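You operate a simulated robot arm through the tools that you are given. There is no shell and no other tool. Be economical: measure what you need, move in short steps, check, and stop when the job is done.

Carry out the task below with a simulated robot arm. There is one attempt and no reset: what you move stays moved.

TASK
Put the blue card and the purple sensor head in the pink drip tray.
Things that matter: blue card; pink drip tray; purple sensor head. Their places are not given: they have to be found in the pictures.

It is judged by the outcome, as a careful person would: the job done as asked, and still so three seconds after it is handed in. It fails if anything else is knocked over, pushed out of place, dropped, spilled or broken.

THE ROBOT
A 7-joint arm with a two-finger parallel gripper, fixed in place. Base frame: the origin is at the foot of the arm, x ahead of it, y to its left, z up; the work surface is at about z = 0. Lengths are in mm, angles in degrees, forces in N, time in s.
With the tool pointing down near the work surface it reaches from about 220 to 580 mm from the base axis. Its first joint turns from -66.0 to 66.0 degrees. Payload 2.5 kg.
Tool frame: the origin (TCP) lies between the finger pads and is the grasp point; the fingertips stand 23 mm ahead of it; z points along the fingers, y is the line along which they close. The gripper opens to 94 mm. The fingers are 38 mm wide and 10 mm thick; the gripper's body (54 by 96 mm) begins 39 mm behind the TCP.
Orientation is that of the tool frame in the base frame, as a unit quaternion [x, y, z, w]. With the fingers straight down and closing along the base's y, the tool's x points along the base's -x, its y along +y and its z along -z.

THE INTERFACE
- The arm moves only by the tool send_rows. Its argument "steps" is a list of rows, each an object of numbers (a shift or turn left out is 0, a gripper value left out holds the last): "ax", "ay", "az": the turn, a rotation vector about the base's x, y, z in degrees; "dx", "dy", "dz": the shift along the base's x, y, z in mm; "gripper": the closure in counts, from 0 (fully open) to 255 (shut). In form: [{"ax": .., "ay": .., "az": .., "dx": .., "dy": .., "dz": .., "gripper": ..}, ...]. A call has 1 to 12 rows; each row shifts and turns the commanded pose from where the row before left it. A row lasts 0.2 s, in which the tool goes at most 50 mm and 8.6 degrees; a call with a longer step from one row to the next is refused whole, and so is a gripper value outside its range. A pose out of reach is approached as far as the arm can. The call stops where the force on the tool passes 40 N (or 10 N more than at its start, if that is more) or the arm is blocked; 0.2 s more then pass. The fingers move at their own pace (about 108 mm/s each) and stop on an object; they squeeze with about 29 N. The grip force told is the motor's: it shows also when the fingers shut on nothing. Time passes only in rows, and 0.2 s behind the last, so rows that do not move let the fingers close. It gives the time, the measured TCP pose, the force on the tool (base axes), the opening and the grip force at its end, in the units of the frame above (readings bear some noise), and new pictures: "show" is both (left out), scene, wrist or none.
- Cameras (640 x 400 px; columns grow to the right, rows downward): "scene" is fixed at [122.7, -416.1, 529.6]; the picture's right is [0.79, -0.62, 0.00], its down [-0.43, -0.55, -0.72] and it looks along [0.44, 0.56, -0.70] (base axes); focal length 218 px, centre (320, 200). "wrist" rides on the gripper at [-39, 0, -44] in the tool frame; the picture's right is [0.00, -1.00, 0.00], its down [0.97, 0.00, -0.24] and it looks along [0.24, 0.00, 0.97] (tool axes); focal length 218 px, centre (320, 200).
- measure_at(camera, pixels): for up to 12 pixels [column, row] of the newest picture of that camera ("zoom" is the newest enlarged one), the place [x, y, z] in the base frame of the surface seen there, good to about 3 mm. No time passes.
- zoom(camera, box): a new picture of the part [left, top, right, bottom] of that camera's present view, enlarged. No time passes.
- close_job(): hands the job in; it is judged then, once.

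Work in short steps. Measure before you move; look again where a grasp or a placing could have gone wrong, and mend it. You have 60 turns and 120 pictures in all, the two below and enlarged ones among them. Open the gripper and draw the arm clear of the work before you hand the job in, unless the task says otherwise; then end with one line.

The tools are called after "Emit:" by a JSON object that holds its "op" and its "data". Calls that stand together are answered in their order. send_rows: Moves the arm, as the interface text tells. Its arguments: {"type":"object","properties":{"steps":{"type":"array"},"show":{"type":"string","enum":["both","scene","wrist","none"]}},"required":["steps"]} The other tools are called the same way: measure_at (camera, pixels) gives the place of the surface under pixels of a picture; zoom (camera, box) takes an enlarged picture of a part of a camera's view; close_job () hands the job in.

At the start:

```text
time: 0.0
tcp_pos: [367.4, -109.4, 346.7]
tcp_rot: [-0.001, 1.0, 0.0, 0.001]
contact_force: [0.0, -0.6, 0.4]
opening: 94.0
grip_force: 0.0
```

scene: 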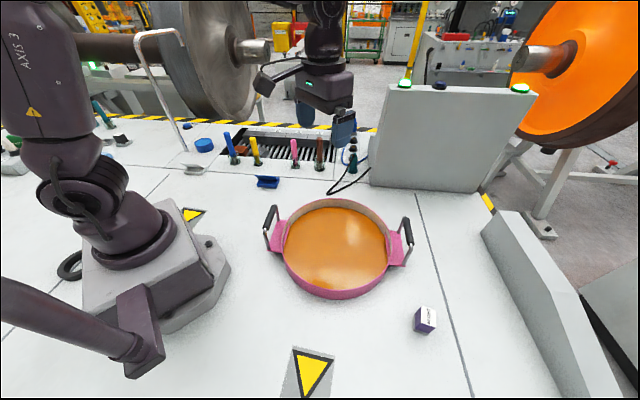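
wrist: 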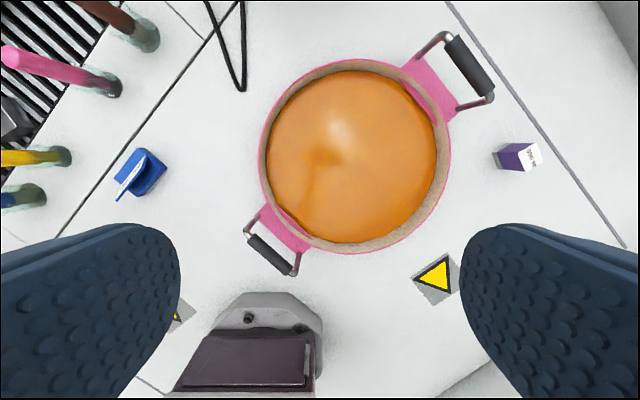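

The pink tray is at (335,245), a purple block at (425,320) and a blue item at (267,182). I enlarge these to identify them.

Emit:
{"op": "zoom", "data": {"camera": "scene", "box": [180, 110, 380, 235]}}

Emit:
{"op": "zoom", "data": {"camera": "wrist", "box": [80, 110, 240, 210]}}

Emit:
{"op": "zoom", "data": {"camera": "scene", "box": [380, 280, 476, 340]}}

Emit:
{"op": "measure_at", "data": {"camera": "wrist", "pixels": [[140, 150], [160, 170], [128, 182], [146, 180], [510, 158], [535, 155], [515, 171], [350, 150], [350, 62], [350, 250], [270, 150], [450, 160]]}}

Emit:
{"op": "measure_at", "data": {"camera": "scene", "pixels": [[335, 240], [335, 200], [335, 295], [285, 250], [387, 250], [425, 312], [420, 325], [432, 322], [267, 182], [262, 186], [278, 180], [204, 145]]}}

```text
3.20 times, centred on (280, 172) of scene
```

zoom: 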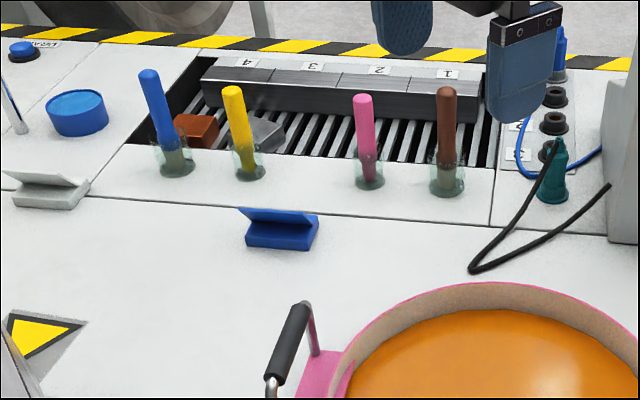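

```text
4.00 times, centred on (160, 160) of wrist
```

zoom: 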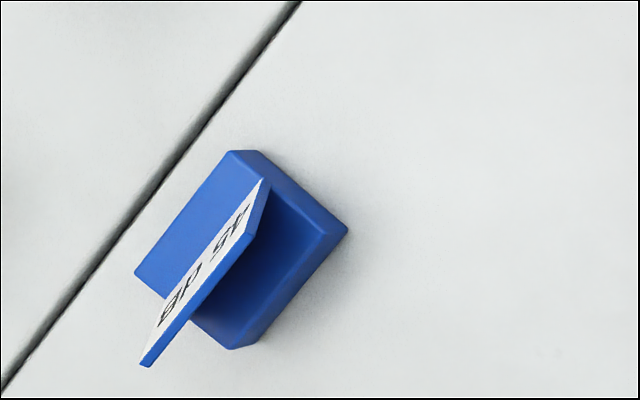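

```text
6.67 times, centred on (428, 310) of scene
```

zoom: 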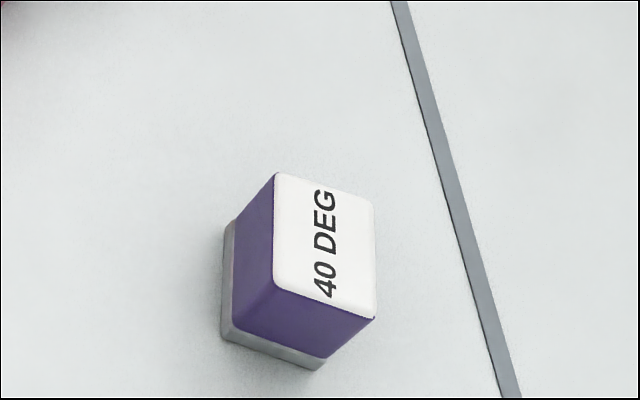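

```text
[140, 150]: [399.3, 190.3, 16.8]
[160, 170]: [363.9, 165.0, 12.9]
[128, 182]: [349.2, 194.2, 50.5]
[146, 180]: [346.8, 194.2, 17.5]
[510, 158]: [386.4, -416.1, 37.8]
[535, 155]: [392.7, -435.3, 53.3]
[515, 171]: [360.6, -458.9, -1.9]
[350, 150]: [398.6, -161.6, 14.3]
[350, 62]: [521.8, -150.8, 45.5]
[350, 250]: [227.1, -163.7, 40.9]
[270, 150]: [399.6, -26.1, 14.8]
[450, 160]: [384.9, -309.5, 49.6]
```

```text
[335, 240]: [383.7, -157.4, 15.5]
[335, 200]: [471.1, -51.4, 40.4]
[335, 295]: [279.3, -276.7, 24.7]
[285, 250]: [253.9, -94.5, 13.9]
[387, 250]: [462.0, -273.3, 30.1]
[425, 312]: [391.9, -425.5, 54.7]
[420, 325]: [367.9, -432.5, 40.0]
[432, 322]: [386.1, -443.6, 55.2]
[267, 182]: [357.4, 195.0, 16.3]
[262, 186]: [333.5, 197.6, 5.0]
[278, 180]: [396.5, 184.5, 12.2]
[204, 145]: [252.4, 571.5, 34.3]
```

The blue card is the folded place-card shape near (370,188), and the purple sensor head is near (385,-432). I move above the blue card for a closer look.

Emit:
{"op": "send_rows", "data": {"steps": [{"dy": 48, "dz": -10}, {"dy": 48, "dz": -10}, {"dy": 48, "dz": -10}, {"dy": 48, "dz": -20}, {"dy": 48, "dz": -20}, {"dy": 48, "dz": -20}, {}]}}

```text
refused: row 4 steps farther than a row can; nothing moved
```

Emit:
{"op": "send_rows", "data": {"steps": [{"dy": 45, "dz": -12}, {"dy": 45, "dz": -12}, {"dy": 45, "dz": -12}, {"dy": 45, "dz": -20}, {"dy": 45, "dz": -20}, {"dy": 45, "dz": -20}, {"dy": 25}, {}]}}

```text
time: 1.8
tcp_pos: [367.0, 184.1, 252.2]
tcp_rot: [0.001, 1.0, 0.0, 0.0]
contact_force: [0.3, 0.0, 0.2]
opening: 94.0
grip_force: 0.1
```

scene: 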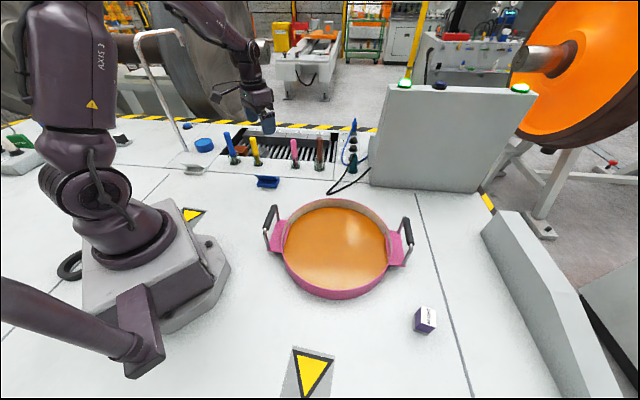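
wrist: 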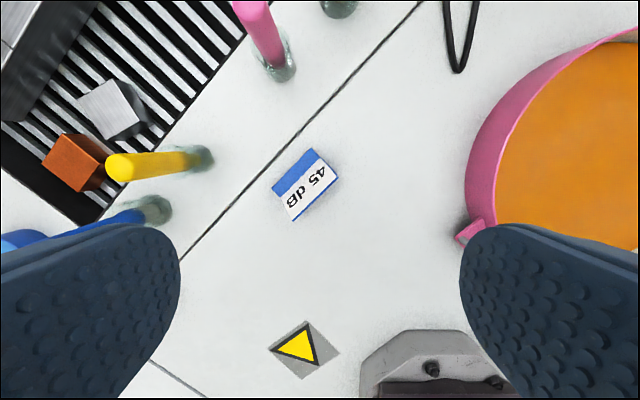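

Emit:
{"op": "zoom", "data": {"camera": "wrist", "box": [256, 138, 352, 228]}}

Emit:
{"op": "measure_at", "data": {"camera": "wrist", "pixels": [[313, 151], [273, 185], [336, 178], [292, 218], [320, 166], [286, 194], [298, 170], [310, 185], [305, 205], [327, 185], [205, 155], [118, 165]]}}

```text
4.44 times, centred on (304, 183) of wrist
```

zoom: 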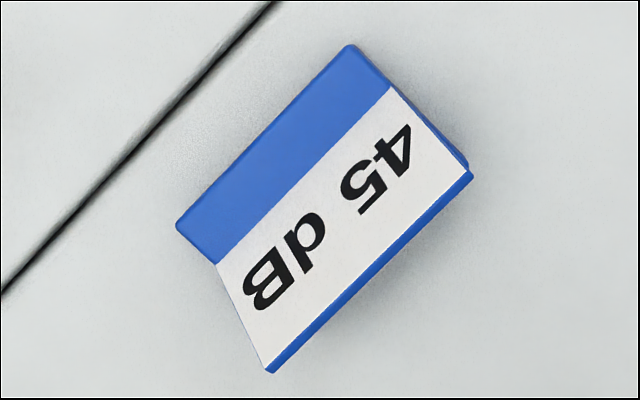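

```text
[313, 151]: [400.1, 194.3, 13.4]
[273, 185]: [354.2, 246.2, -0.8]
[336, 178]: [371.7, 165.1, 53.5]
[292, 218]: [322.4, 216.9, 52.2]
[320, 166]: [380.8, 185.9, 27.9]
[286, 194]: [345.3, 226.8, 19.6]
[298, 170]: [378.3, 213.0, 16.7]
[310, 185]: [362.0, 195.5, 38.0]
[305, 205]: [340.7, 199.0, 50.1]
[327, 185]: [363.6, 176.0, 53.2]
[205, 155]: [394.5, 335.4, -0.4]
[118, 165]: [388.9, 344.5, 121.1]
```

The card's base is centred near (359,204), about 73 mm long along (0.7,-0.7) and 50 mm deep. I will close across the depth, so I yaw -45° and descend partway.

Emit:
{"op": "send_rows", "data": {"steps": [{"az": -7.5, "dx": -2, "dy": 5, "dz": -20}, {"az": -7.5, "dx": -2, "dy": 5, "dz": -25}, {"az": -7.5, "dx": -2, "dy": 5, "dz": -25}, {"az": -7.5, "dx": -2, "dy": 4.5, "dz": -25}, {"az": -7.5, "dz": -25}, {"az": -7.5, "dz": -20}, {}]}}

```text
time: 3.4
tcp_pos: [359.9, 204.7, 111.5]
tcp_rot: [0.383, 0.924, 0.0, 0.0]
contact_force: [-0.1, 0.2, 0.9]
opening: 94.3
grip_force: 0.1
```

scene: 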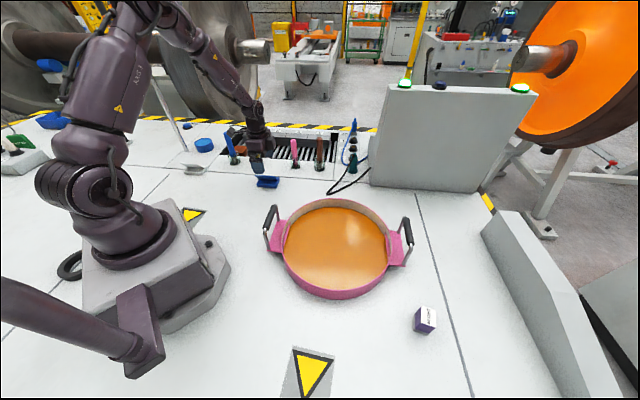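
wrist: 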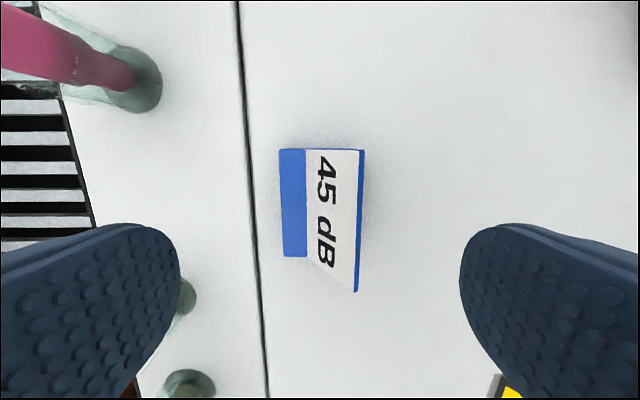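

Emit:
{"op": "measure_at", "data": {"camera": "wrist", "pixels": [[285, 153], [287, 253], [360, 153], [355, 285], [295, 200], [345, 215], [325, 215], [182, 295], [190, 380]]}}

```text
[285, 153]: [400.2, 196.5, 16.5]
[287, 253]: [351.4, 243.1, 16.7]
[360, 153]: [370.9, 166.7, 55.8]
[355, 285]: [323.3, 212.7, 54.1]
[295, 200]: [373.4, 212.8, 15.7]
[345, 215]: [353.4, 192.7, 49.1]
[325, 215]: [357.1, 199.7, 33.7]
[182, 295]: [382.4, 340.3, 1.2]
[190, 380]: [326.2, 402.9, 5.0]
```

The card lies centred between the fingers with the pegs well clear. I descend to z≈28 and close.

Emit:
{"op": "send_rows", "data": {"steps": [{"dz": -28}, {"dz": -28}, {"dz": -18}, {"dz": -10}, {}, {"gripper": 255}, {"gripper": 255}, {"gripper": 255}]}}

```text
time: 5.2
tcp_pos: [361.6, 205.0, 27.2]
tcp_rot: [0.383, 0.924, 0.0, 0.001]
contact_force: [0.5, -0.2, 0.2]
opening: 48.8
grip_force: 28.6
```

scene: 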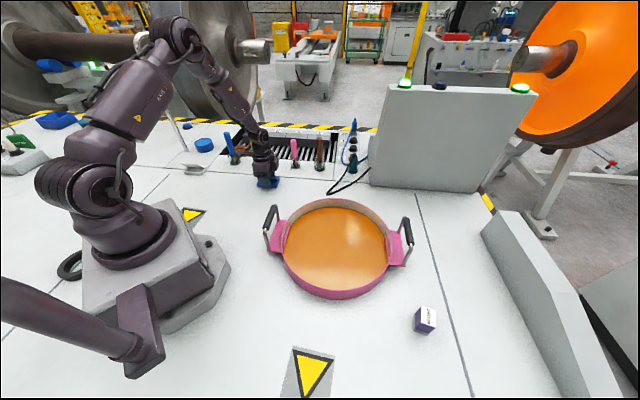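
wrist: 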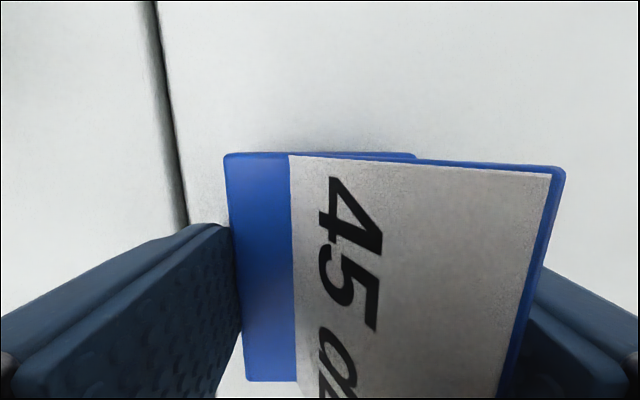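

The card is held at 48.8 mm opening. I lift and check.

Emit:
{"op": "send_rows", "data": {"steps": [{"dz": 15}, {"dz": 25}, {"dz": 35}, {"dz": 35}, {"dz": 30}, {}]}}

```text
time: 6.6
tcp_pos: [358.2, 203.9, 168.1]
tcp_rot: [0.383, 0.924, 0.001, 0.0]
contact_force: [0.0, 0.7, 0.0]
opening: 0.0
grip_force: 29.1
```

scene: 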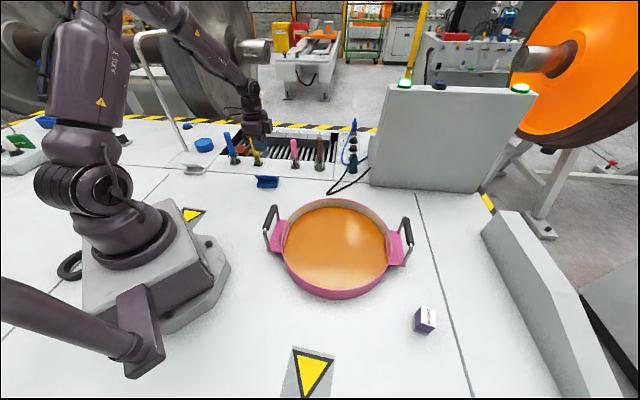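
wrist: 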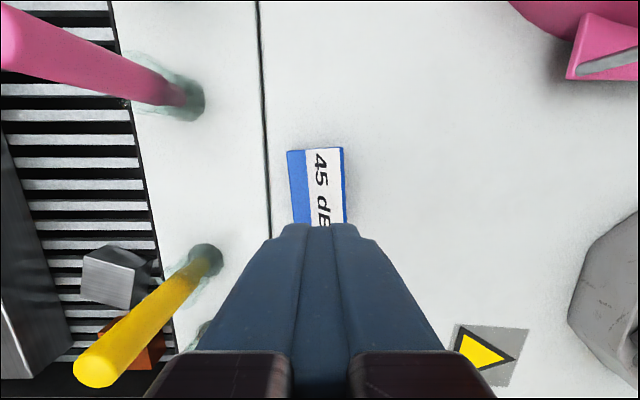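

The card slipped out: the grip was on the leaning plate and the base's edge. It is still standing, so I reopen, turn 90° to grip it by its ends, and look again.

Emit:
{"op": "send_rows", "data": {"steps": [{"az": 8.2, "gripper": 0}, {"az": 8.2}, {"az": 8.2}, {"az": 8.2}, {"az": 8.2}, {"az": 8.2}, {"az": 8.2}, {"az": 8.2}, {"az": 8.2}, {"az": 8.2}, {"az": 8}, {}]}}

Emit:
{"op": "zoom", "data": {"camera": "scene", "box": [230, 160, 310, 210]}}

```text
time: 9.2
tcp_pos: [360.4, 205.1, 167.7]
tcp_rot: [-0.383, 0.924, 0.0, 0.0]
contact_force: [0.0, 0.8, -0.2]
opening: 93.9
grip_force: 0.2
```

scene: 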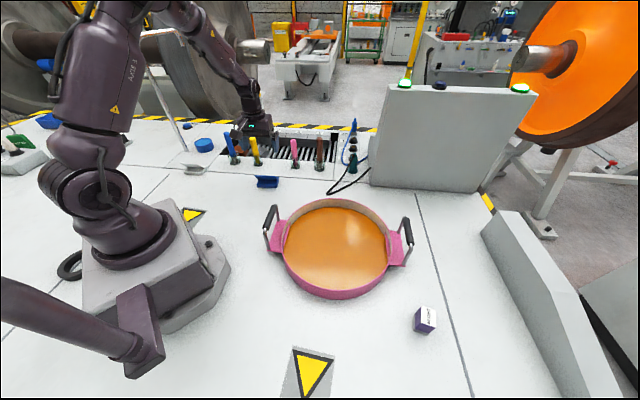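
wrist: 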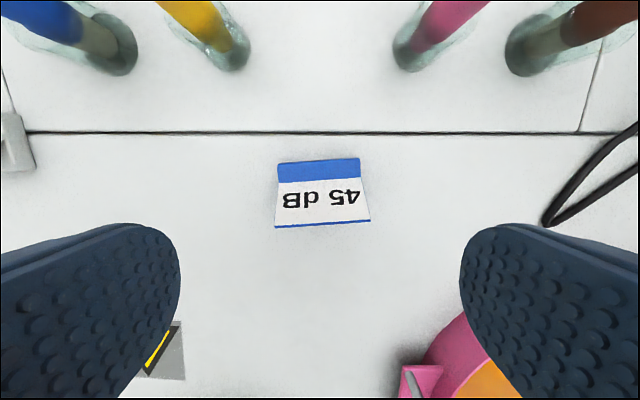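

```text
8.00 times, centred on (270, 185) of scene
```

zoom: 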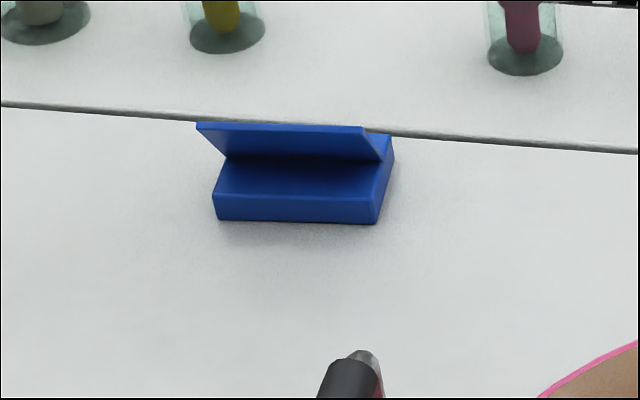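

Emit:
{"op": "measure_at", "data": {"camera": "wrist", "pixels": [[279, 166], [358, 161], [276, 225], [369, 219], [318, 172], [320, 195], [320, 222], [279, 178], [360, 174]]}}

Emit:
{"op": "measure_at", "data": {"camera": "zoom", "pixels": [[218, 196], [376, 198], [218, 215], [374, 220], [200, 125], [362, 128], [390, 150], [300, 180]]}}

```text
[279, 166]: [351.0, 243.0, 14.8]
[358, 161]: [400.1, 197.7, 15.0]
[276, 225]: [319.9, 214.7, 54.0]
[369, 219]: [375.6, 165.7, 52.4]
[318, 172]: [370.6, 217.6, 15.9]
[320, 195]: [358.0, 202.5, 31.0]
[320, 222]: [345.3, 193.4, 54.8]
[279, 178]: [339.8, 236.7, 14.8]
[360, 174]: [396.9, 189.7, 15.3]
```

```text
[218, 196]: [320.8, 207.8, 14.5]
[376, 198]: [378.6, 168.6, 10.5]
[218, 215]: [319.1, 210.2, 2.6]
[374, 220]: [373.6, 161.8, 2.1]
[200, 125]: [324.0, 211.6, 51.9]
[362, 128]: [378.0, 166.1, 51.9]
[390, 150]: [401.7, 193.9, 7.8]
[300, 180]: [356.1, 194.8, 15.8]
```

The card turned about 3°; its centre is still near (360,202). I align (+3°), descend and close on its ends.

Emit:
{"op": "send_rows", "data": {"steps": [{"az": 3, "dx": -1, "dy": -3, "dz": -40}, {"dz": -40}, {"dz": -35}, {"dz": -17}, {"dz": -9}, {}, {"gripper": 255}, {"gripper": 255}, {"gripper": 255}]}}

```text
time: 11.2
tcp_pos: [356.6, 201.0, 26.6]
tcp_rot: [-0.407, 0.913, 0.0, 0.0]
contact_force: [0.3, -0.6, 0.2]
opening: 74.6
grip_force: 29.4
```

scene: 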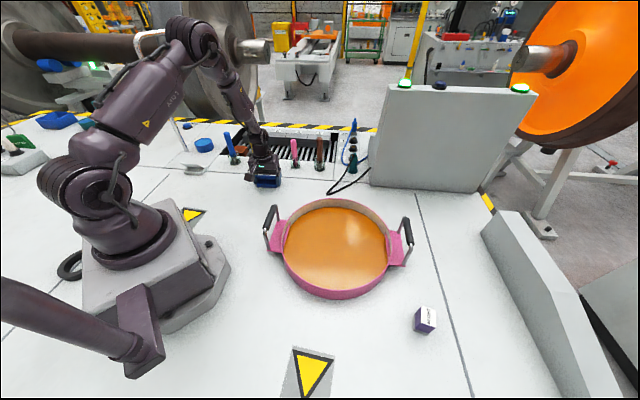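
wrist: 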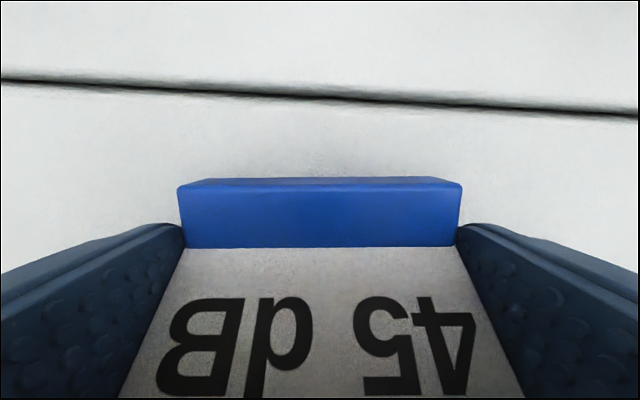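

Fingers are flush on both ends at 74.6 mm. I lift slowly.

Emit:
{"op": "send_rows", "data": {"steps": [{"dz": 5}, {"dz": 10}, {"dz": 15}, {"dz": 20}, {}]}}

```text
time: 12.4
tcp_pos: [357.4, 201.4, 76.8]
tcp_rot: [-0.407, 0.913, 0.001, 0.001]
contact_force: [0.0, 0.6, -1.0]
opening: 74.3
grip_force: 29.5
```

scene: 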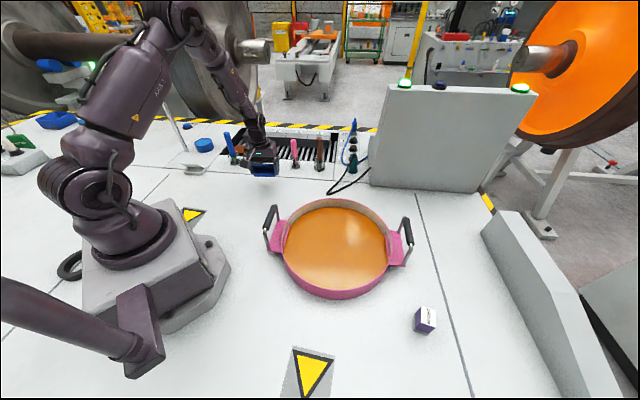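
wrist: 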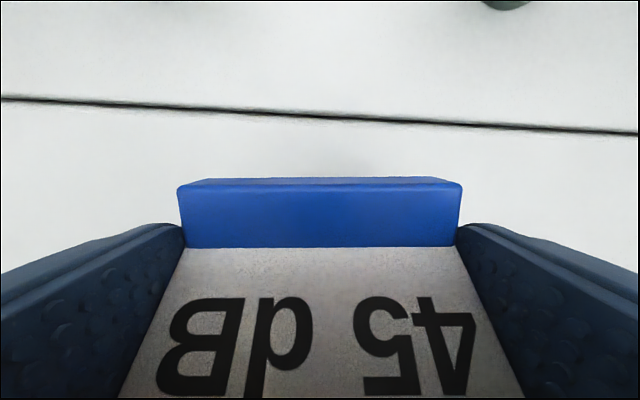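

Held securely. I carry it at z≈160 to above the far-left half of the tray, about (411,-126).

Emit:
{"op": "send_rows", "data": {"steps": [{"dz": 40}, {"dz": 45}, {"dx": 7.5, "dy": -41}, {"dx": 7.5, "dy": -41}, {"dx": 7, "dy": -41}, {"dx": 7, "dy": -41}, {"dx": 7, "dy": -41}, {"dx": 6, "dy": -41}, {"dx": 6, "dy": -41}, {"dx": 6, "dy": -40}, {}]}}

```text
time: 14.8
tcp_pos: [411.0, -125.1, 162.3]
tcp_rot: [-0.406, 0.914, 0.0, 0.0]
contact_force: [-0.3, -0.1, -1.4]
opening: 74.3
grip_force: 28.6
```

scene: 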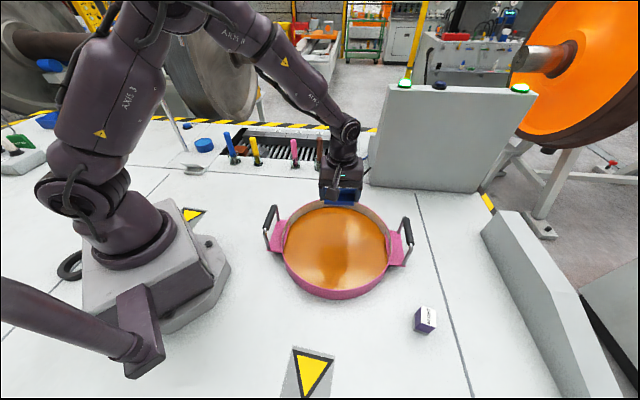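
wrist: 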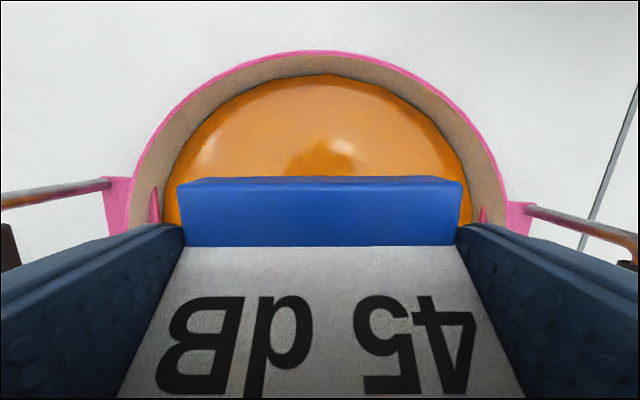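

Emit:
{"op": "measure_at", "data": {"camera": "wrist", "pixels": [[320, 76], [320, 52], [465, 180], [178, 180], [150, 140], [494, 160], [320, 210], [320, 130]]}}

Emit:
{"op": "measure_at", "data": {"camera": "scene", "pixels": [[335, 290], [295, 265], [380, 270], [284, 240], [385, 225], [335, 245], [270, 215], [408, 230]]}}

```text
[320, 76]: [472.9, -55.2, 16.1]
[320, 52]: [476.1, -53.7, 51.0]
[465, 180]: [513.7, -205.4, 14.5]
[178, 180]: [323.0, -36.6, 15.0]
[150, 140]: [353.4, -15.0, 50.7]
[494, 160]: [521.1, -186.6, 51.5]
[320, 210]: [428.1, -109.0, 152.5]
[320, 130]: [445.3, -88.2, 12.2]
```

```text
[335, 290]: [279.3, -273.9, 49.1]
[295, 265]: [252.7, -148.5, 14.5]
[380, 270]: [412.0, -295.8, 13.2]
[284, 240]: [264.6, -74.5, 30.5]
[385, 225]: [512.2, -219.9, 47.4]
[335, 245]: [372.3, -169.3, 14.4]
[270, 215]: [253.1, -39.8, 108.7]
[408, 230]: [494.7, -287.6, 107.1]
```

Rim z≈51, floor z≈14, handles up to 108 but well aside. I lower the card to just above the floor.

Emit:
{"op": "send_rows", "data": {"steps": [{"dz": -30}, {"dz": -30}, {"dz": -30}, {"dz": -20}, {"dz": -7}, {}]}}

```text
time: 16.2
tcp_pos: [410.6, -125.6, 44.4]
tcp_rot: [-0.406, 0.914, 0.0, -0.001]
contact_force: [-0.9, -0.2, -1.0]
opening: 74.2
grip_force: 29.2
```

scene: 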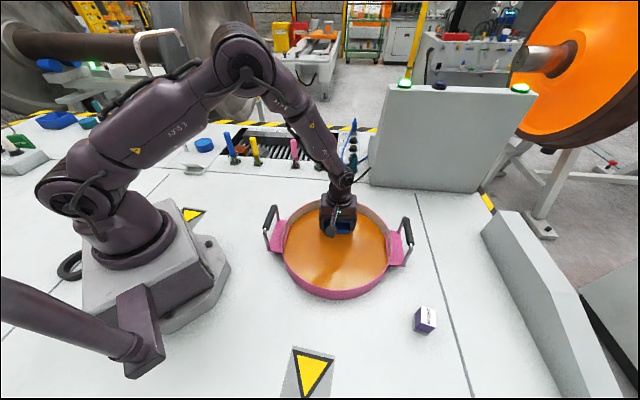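
wrist: 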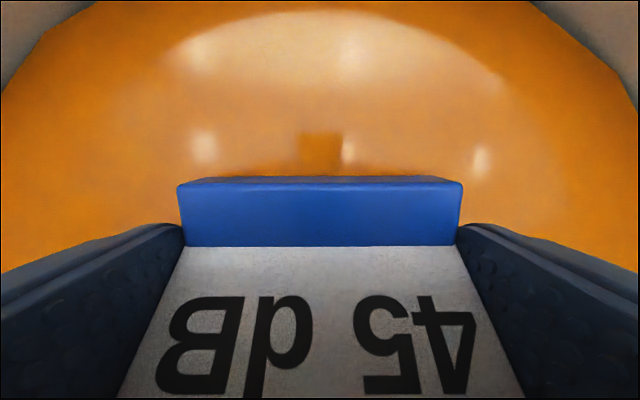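

Emit:
{"op": "send_rows", "data": {"steps": [{"dz": -1.5}, {"dz": -1.5}, {}], "show": "wrist"}}

```text
time: 17.0
tcp_pos: [411.6, -125.3, 40.0]
tcp_rot: [-0.408, 0.913, -0.001, 0.0]
contact_force: [0.8, -0.3, 0.4]
opening: 74.5
grip_force: 29.1
```

wrist: 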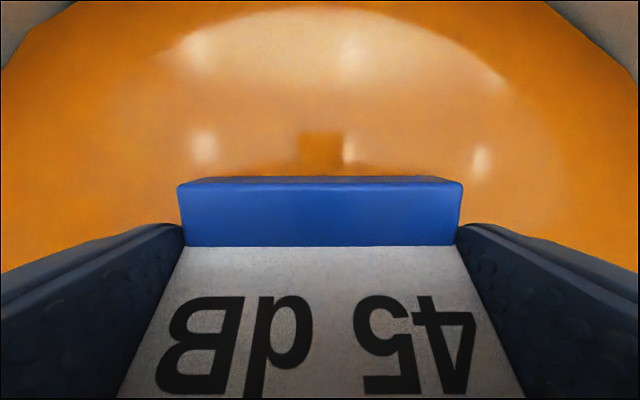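

Emit:
{"op": "send_rows", "data": {"steps": [{"dz": -1}, {}], "show": "none"}}

```text
time: 17.6
tcp_pos: [413.2, -124.6, 40.4]
tcp_rot: [-0.407, 0.913, 0.001, 0.0]
contact_force: [0.1, -0.3, -0.1]
opening: 74.4
grip_force: 29.0
```

Emit:
{"op": "send_rows", "data": {"steps": [{"dz": -1.5}, {}], "show": "none"}}

Emit:
{"op": "send_rows", "data": {"steps": [{"dz": -1.5}, {}], "show": "none"}}

```text
time: 18.2
tcp_pos: [411.9, -126.2, 38.5]
tcp_rot: [-0.407, 0.914, 0.0, 0.001]
contact_force: [0.3, -0.3, -0.4]
opening: 74.5
grip_force: 28.5
```

```text
time: 18.8
tcp_pos: [413.0, -124.7, 37.3]
tcp_rot: [-0.407, 0.913, 0.0, 0.0]
contact_force: [-0.4, -0.2, -0.8]
opening: 74.4
grip_force: 28.7
```

No floor contact yet, so the orange may be a liquid over a lower floor. I keep lowering gently.

Emit:
{"op": "send_rows", "data": {"steps": [{"dz": -1.5}, {"dz": -1.5}, {}], "show": "wrist"}}

Emit:
{"op": "send_rows", "data": {"steps": [{"dz": -1.5}, {}], "show": "none"}}

```text
time: 19.6
tcp_pos: [414.0, -124.9, 34.4]
tcp_rot: [-0.407, 0.914, 0.001, 0.0]
contact_force: [0.1, 0.3, -0.6]
opening: 74.6
grip_force: 28.9
```

wrist: 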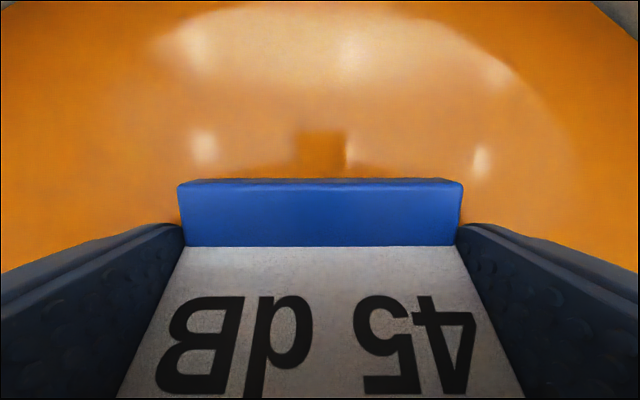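

```text
time: 20.2
tcp_pos: [412.0, -125.6, 32.6]
tcp_rot: [-0.406, 0.914, 0.0, 0.0]
contact_force: [0.2, 0.4, 0.0]
opening: 74.2
grip_force: 28.8
```

Emit:
{"op": "send_rows", "data": {"steps": [{"dz": -1}, {}], "show": "none"}}

Emit:
{"op": "send_rows", "data": {"steps": [{"dz": -1}, {}], "show": "none"}}

Emit:
{"op": "zoom", "data": {"camera": "scene", "box": [260, 170, 420, 270]}}

```text
time: 20.8
tcp_pos: [411.7, -124.6, 31.2]
tcp_rot: [-0.407, 0.914, -0.001, 0.0]
contact_force: [-1.2, -0.5, -0.3]
opening: 74.4
grip_force: 29.0
```

```text
time: 21.4
tcp_pos: [413.2, -124.9, 30.3]
tcp_rot: [-0.407, 0.914, 0.0, 0.0]
contact_force: [0.0, -0.2, -1.3]
opening: 74.6
grip_force: 29.4
```

```text
4.00 times, centred on (340, 220) of scene
```

zoom: 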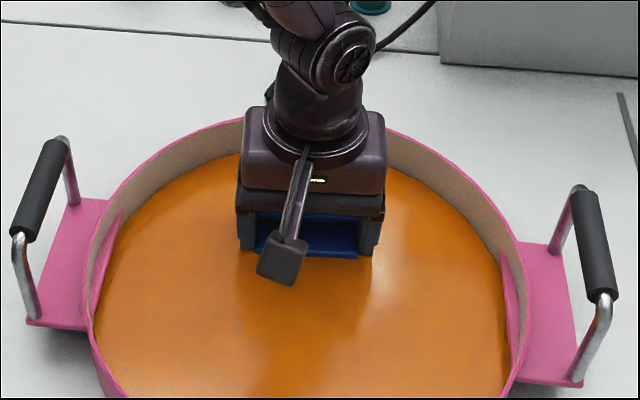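

Emit:
{"op": "send_rows", "data": {"steps": [{"dz": -1}, {}], "show": "none"}}

```text
time: 22.0
tcp_pos: [413.1, -125.4, 30.7]
tcp_rot: [-0.407, 0.913, -0.001, 0.0]
contact_force: [-2.6, -1.1, 10.3]
opening: 74.3
grip_force: 29.6
```

Floor contact (10 N). I release slowly and rise clear.

Emit:
{"op": "send_rows", "data": {"steps": [{"dz": 0.7}, {"gripper": 40}, {"gripper": 0}, {}, {"dz": 10}, {"dz": 30}, {"dz": 40}, {"dz": 45}, {}]}}

```text
time: 24.0
tcp_pos: [410.2, -125.3, 156.2]
tcp_rot: [-0.407, 0.913, 0.0, -0.001]
contact_force: [-0.3, -0.2, -0.3]
opening: 94.1
grip_force: 0.0
```

scene: 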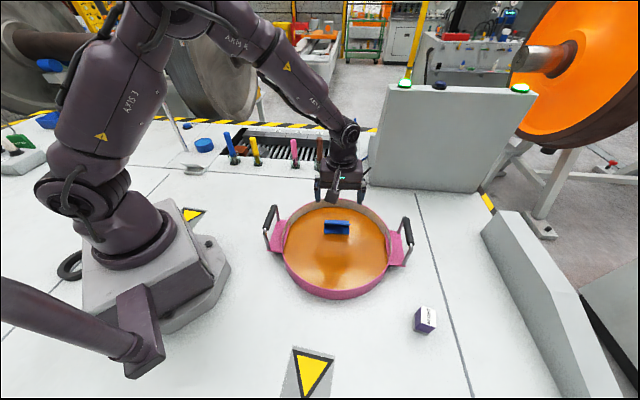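
wrist: 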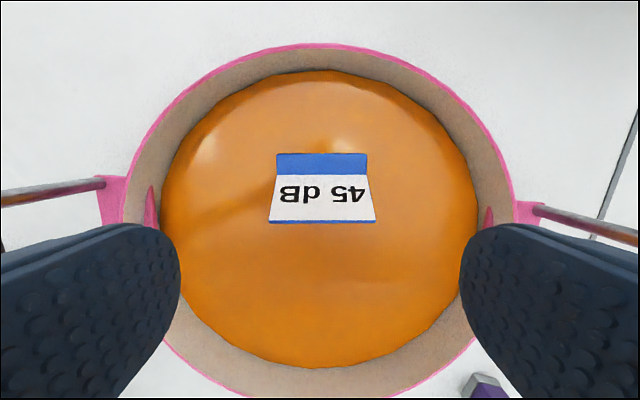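

The card stands in the tray. Now I move toward the purple sensor head, raising and undoing the yaw.

Emit:
{"op": "send_rows", "data": {"steps": [{"dz": 40, "az": -6}, {"dz": 20, "dy": -35, "dx": -5, "az": -6}, {"dy": -40, "dx": -5, "az": -6}, {"dy": -40, "dx": -5, "az": -6}, {"dy": -40, "dx": -5, "az": -6}, {"dy": -40, "dx": -5, "az": -6}, {"dy": -40, "dx": -5, "az": -6}, {"dy": -30, "dx": -5, "az": -6}, {}]}}

```text
time: 26.0
tcp_pos: [376.7, -388.4, 215.3]
tcp_rot: [0.001, 1.0, 0.0, 0.0]
contact_force: [0.3, -0.1, 0.3]
opening: 94.0
grip_force: 0.0
```

scene: 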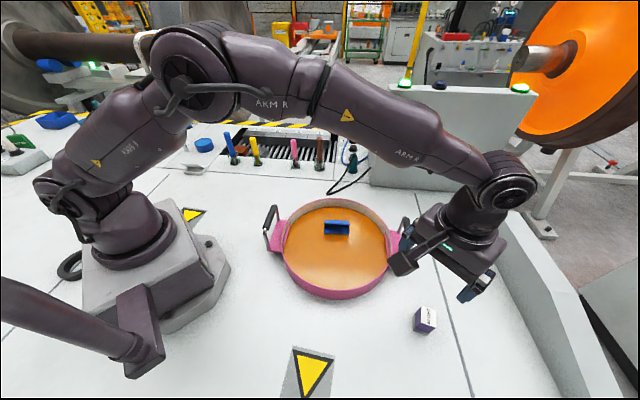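
wrist: 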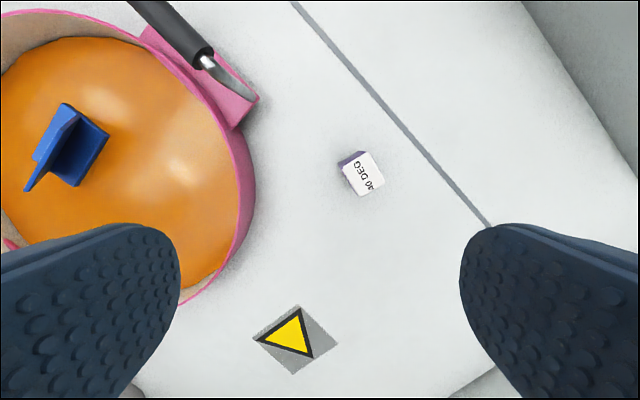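

Emit:
{"op": "zoom", "data": {"camera": "wrist", "box": [320, 135, 400, 210]}}

Emit:
{"op": "measure_at", "data": {"camera": "wrist", "pixels": [[344, 167], [370, 153], [382, 181], [357, 193], [363, 174], [341, 160], [150, 20], [230, 100]]}}

```text
5.33 times, centred on (360, 172) of wrist
```

zoom: 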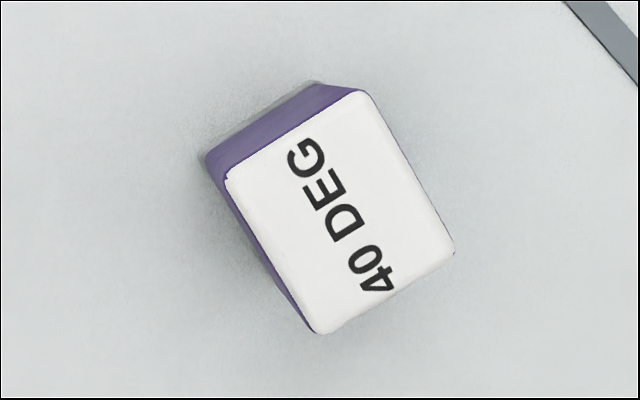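

```text
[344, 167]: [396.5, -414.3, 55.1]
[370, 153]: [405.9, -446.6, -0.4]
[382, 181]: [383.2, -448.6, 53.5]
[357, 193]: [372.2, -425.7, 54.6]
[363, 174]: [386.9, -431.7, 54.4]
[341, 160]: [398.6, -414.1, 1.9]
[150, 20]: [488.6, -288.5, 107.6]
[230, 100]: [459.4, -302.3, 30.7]
```

The sensor head's centre is ≈(390,-431), top z≈55, sides turned ~25°. I yaw to -65° (closing along (0.9,0.42)) and take the TCP slightly inward at (387,-424) for reach, z≈120.

Emit:
{"op": "send_rows", "data": {"steps": [{"az": -8.2, "dx": 2, "dy": -6, "dz": -12}, {"az": -8.2, "dx": 2, "dy": -6, "dz": -12}, {"az": -8.2, "dx": 2, "dy": -6, "dz": -12}, {"az": -8.2, "dx": 2, "dy": -6, "dz": -12}, {"az": -8.2, "dx": 1.5, "dy": -6, "dz": -12}, {"az": -8, "dy": -5, "dz": -12}, {"az": -8, "dz": -12}, {"az": -8, "dz": -11}, {}]}}

```text
time: 28.0
tcp_pos: [386.1, -425.3, 119.7]
tcp_rot: [0.539, 0.842, 0.0, 0.0]
contact_force: [0.0, 0.5, 0.1]
opening: 94.3
grip_force: 0.0
```

scene: 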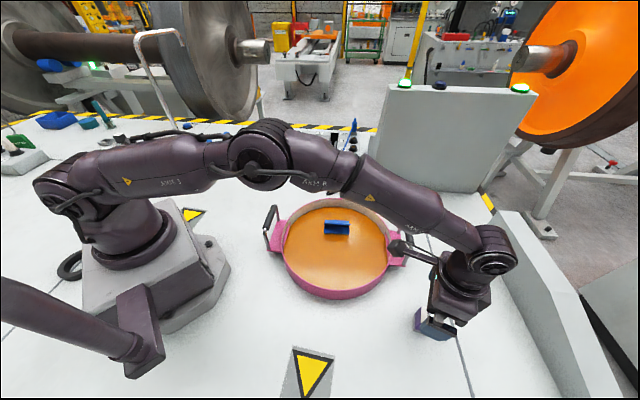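
wrist: 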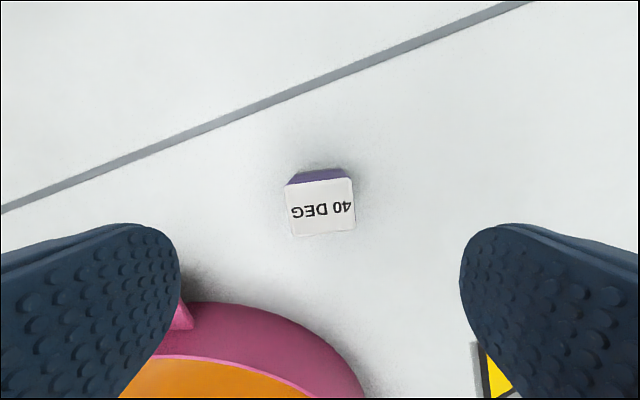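

Emit:
{"op": "measure_at", "data": {"camera": "wrist", "pixels": [[289, 188], [349, 181], [297, 234], [353, 227], [322, 208], [293, 210], [350, 205]]}}

```text
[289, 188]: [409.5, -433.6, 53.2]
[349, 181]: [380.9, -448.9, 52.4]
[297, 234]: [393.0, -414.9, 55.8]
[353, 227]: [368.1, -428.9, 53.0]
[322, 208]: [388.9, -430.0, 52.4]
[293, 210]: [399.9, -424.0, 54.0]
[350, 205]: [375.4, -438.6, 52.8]
```

Aligned except for about +3.5°. I correct this, descend to z≈39 and close.

Emit:
{"op": "send_rows", "data": {"steps": [{"az": 3.5, "dz": -30}, {"dz": -25}, {"dz": -15}, {"dz": -10}, {}]}}

```text
time: 29.2
tcp_pos: [386.5, -425.0, 40.5]
tcp_rot: [0.512, 0.859, 0.0, 0.0]
contact_force: [0.1, -0.3, -0.4]
opening: 93.8
grip_force: 0.1
```

scene: 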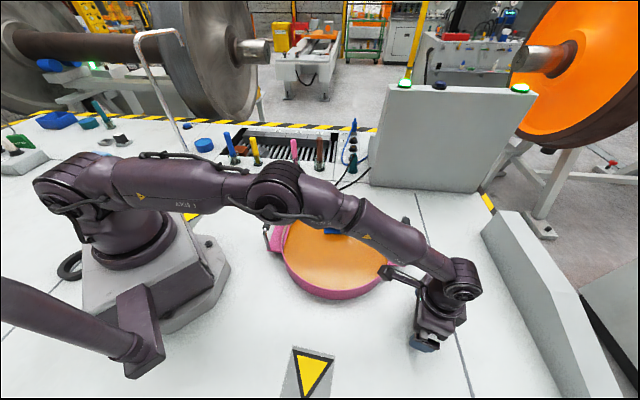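
wrist: 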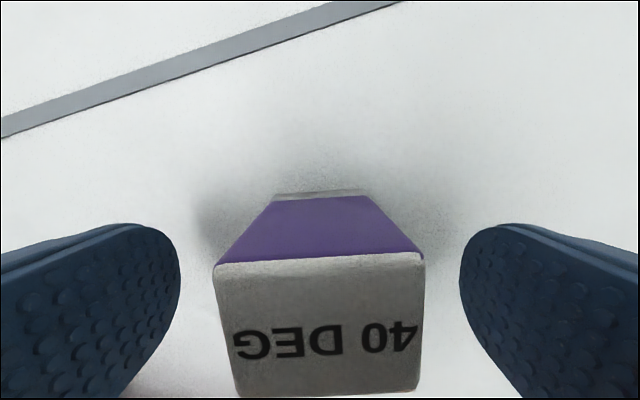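

Emit:
{"op": "send_rows", "data": {"steps": [{"gripper": 255}, {}, {}, {}, {"dz": 5}, {"dz": 15}, {"dz": 20}, {}]}}

```text
time: 31.0
tcp_pos: [385.8, -425.2, 80.9]
tcp_rot: [0.512, 0.859, 0.0, 0.001]
contact_force: [-0.1, -0.1, -0.6]
opening: 36.0
grip_force: 29.0
```

scene: 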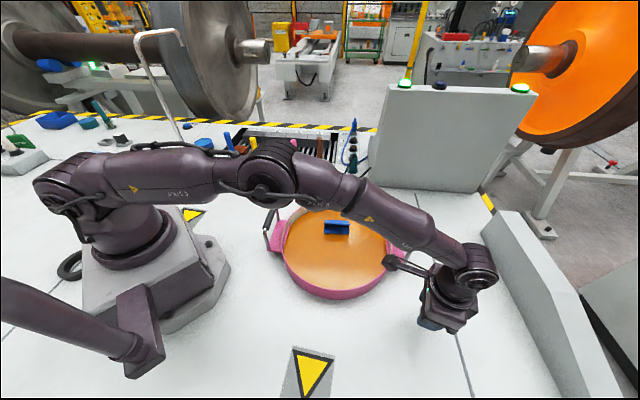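
wrist: 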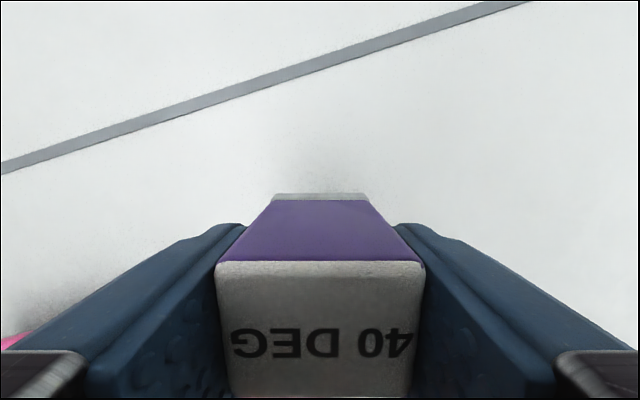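

Held (36 mm). I raise it and carry it above the near half of the tray at (339,-205).

Emit:
{"op": "send_rows", "data": {"steps": [{"dz": 35}, {"dz": 45}, {"dz": 25, "dx": -4, "dy": 20}, {"dx": -9, "dy": 40}, {"dx": -9, "dy": 40}, {"dx": -9, "dy": 40}, {"dx": -8, "dy": 40}, {"dx": -8, "dy": 40}, {}]}}

```text
time: 33.0
tcp_pos: [337.0, -203.1, 185.3]
tcp_rot: [0.511, 0.859, -0.001, 0.0]
contact_force: [0.6, -0.3, -0.7]
opening: 35.6
grip_force: 28.9
```

scene: 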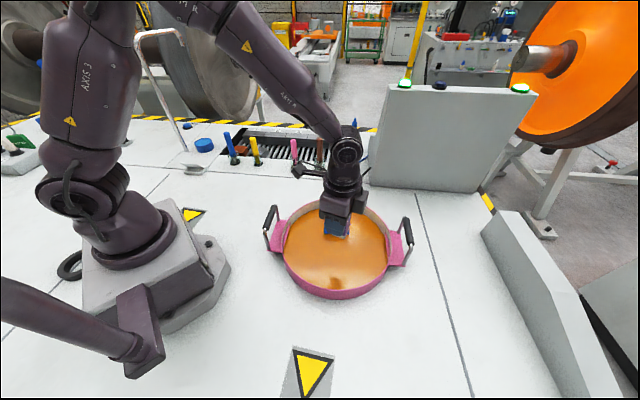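
wrist: 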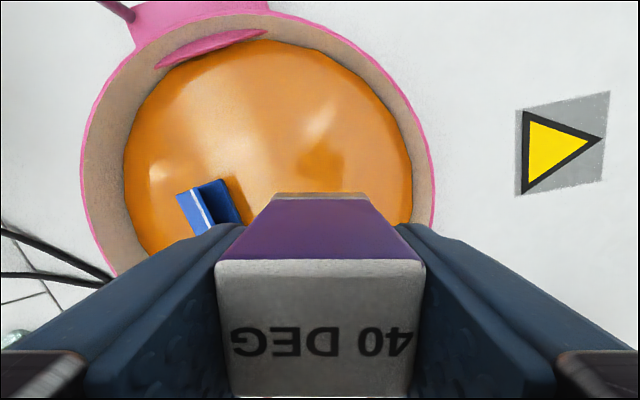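

Emit:
{"op": "send_rows", "data": {"steps": [{"dz": -35}, {"dz": -35}, {"dz": -30}, {"dz": -20}, {"dz": -12}, {}]}}

Emit:
{"op": "send_rows", "data": {"steps": [{"dz": -2}, {"dz": -2}, {"dz": -2}, {}], "show": "none"}}

```text
time: 34.4
tcp_pos: [337.8, -206.2, 54.5]
tcp_rot: [0.511, 0.859, 0.0, 0.001]
contact_force: [-0.9, -0.1, -1.0]
opening: 35.6
grip_force: 29.2
```

scene: 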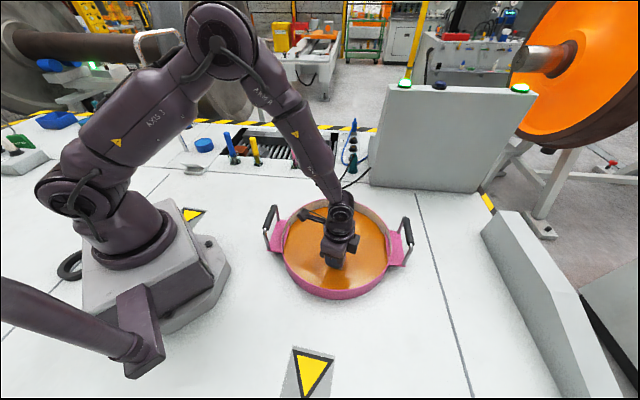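
wrist: 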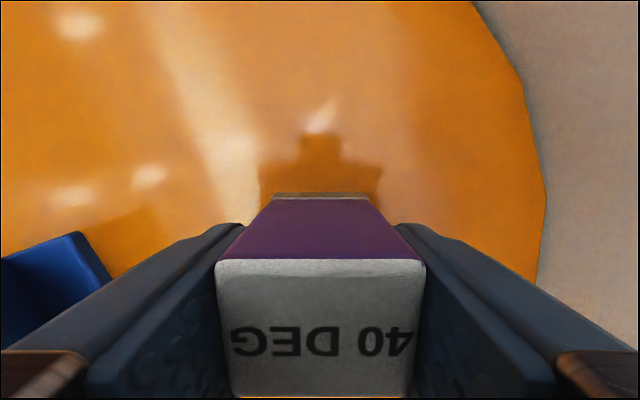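

```text
time: 35.4
tcp_pos: [339.2, -204.6, 46.5]
tcp_rot: [0.512, 0.859, 0.0, 0.0]
contact_force: [-0.6, 0.5, -1.8]
opening: 35.7
grip_force: 28.7
```

Emit:
{"op": "send_rows", "data": {"steps": [{"dz": -1.2}, {}], "show": "none"}}

Emit:
{"op": "send_rows", "data": {"steps": [{"dz": -1}, {}], "show": "none"}}

Emit:
{"op": "send_rows", "data": {"steps": [{"dz": -0.7}, {}], "show": "none"}}

```text
time: 36.0
tcp_pos: [339.3, -205.5, 45.9]
tcp_rot: [0.511, 0.859, 0.0, 0.0]
contact_force: [0.4, 0.6, -0.7]
opening: 35.4
grip_force: 28.6
```

```text
time: 36.6
tcp_pos: [339.8, -205.3, 45.0]
tcp_rot: [0.512, 0.859, 0.0, 0.0]
contact_force: [-1.6, 0.8, -0.5]
opening: 35.7
grip_force: 29.1
```

```text
time: 37.2
tcp_pos: [339.5, -206.0, 43.5]
tcp_rot: [0.512, 0.859, 0.0, 0.0]
contact_force: [0.6, 1.2, 0.9]
opening: 36.0
grip_force: 29.1
```

Emit:
{"op": "send_rows", "data": {"steps": [{"dz": -0.8}, {}], "show": "none"}}

```text
time: 37.8
tcp_pos: [340.6, -206.6, 44.1]
tcp_rot: [0.511, 0.86, -0.001, 0.0]
contact_force: [-6.7, 3.5, 21.3]
opening: 36.1
grip_force: 28.5
```

Floor contact (21 N). I ease up slightly, release to a partial opening and rise.

Emit:
{"op": "send_rows", "data": {"steps": [{"dz": 0.8}, {"gripper": 130}, {"gripper": 95}, {}, {"dz": 15}, {"dz": 40}, {"dz": 45}, {"dz": 45}, {"dz": 30, "dx": -15, "dy": 15}, {"dx": -35, "dy": 20}, {}]}}

Emit:
{"op": "zoom", "data": {"camera": "scene", "box": [250, 180, 442, 300]}}

```text
time: 40.2
tcp_pos: [289.2, -171.2, 217.0]
tcp_rot: [0.512, 0.859, -0.001, 0.0]
contact_force: [0.1, 0.7, 0.9]
opening: 58.9
grip_force: 0.0
```

scene: 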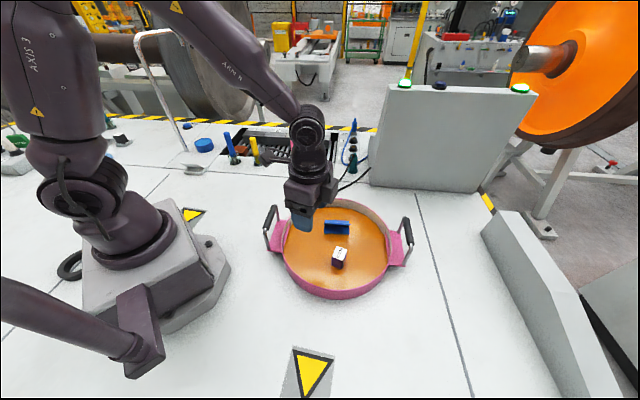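
wrist: 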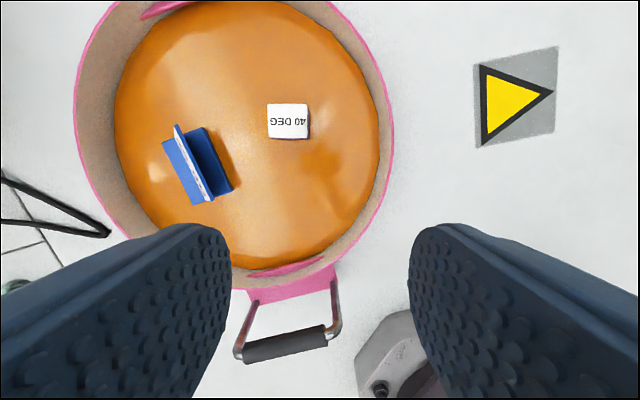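

```text
3.33 times, centred on (346, 240) of scene
```

zoom: 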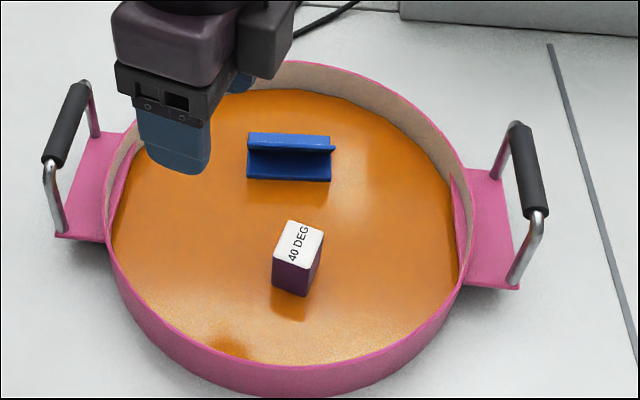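

Both stand in the tray and the tray hasn't shifted. I open fully and draw the arm up and clear.

Emit:
{"op": "send_rows", "data": {"steps": [{"dz": 40, "gripper": 0}, {"dz": 40}, {"dy": 45}, {"dy": 45}, {"dy": 45}, {"dy": 45}, {}], "show": "scene"}}

```text
time: 41.8
tcp_pos: [290.5, 11.5, 294.9]
tcp_rot: [0.511, 0.86, 0.0, 0.0]
contact_force: [-0.5, 0.9, 0.8]
opening: 94.0
grip_force: 0.2
```

scene: 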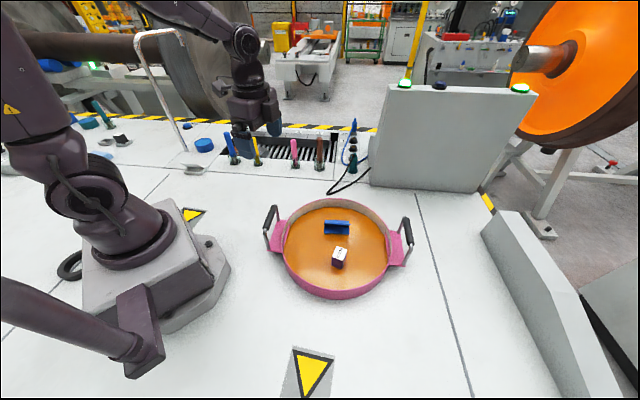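

Emit:
{"op": "close_job", "data": {}}

```text
The job is handed in.
```

The blue card and the purple sensor head are both standing upright in the pink drip tray, resting on its floor in the orange liquid; nothing else was moved, and the arm is clear with the gripper open.
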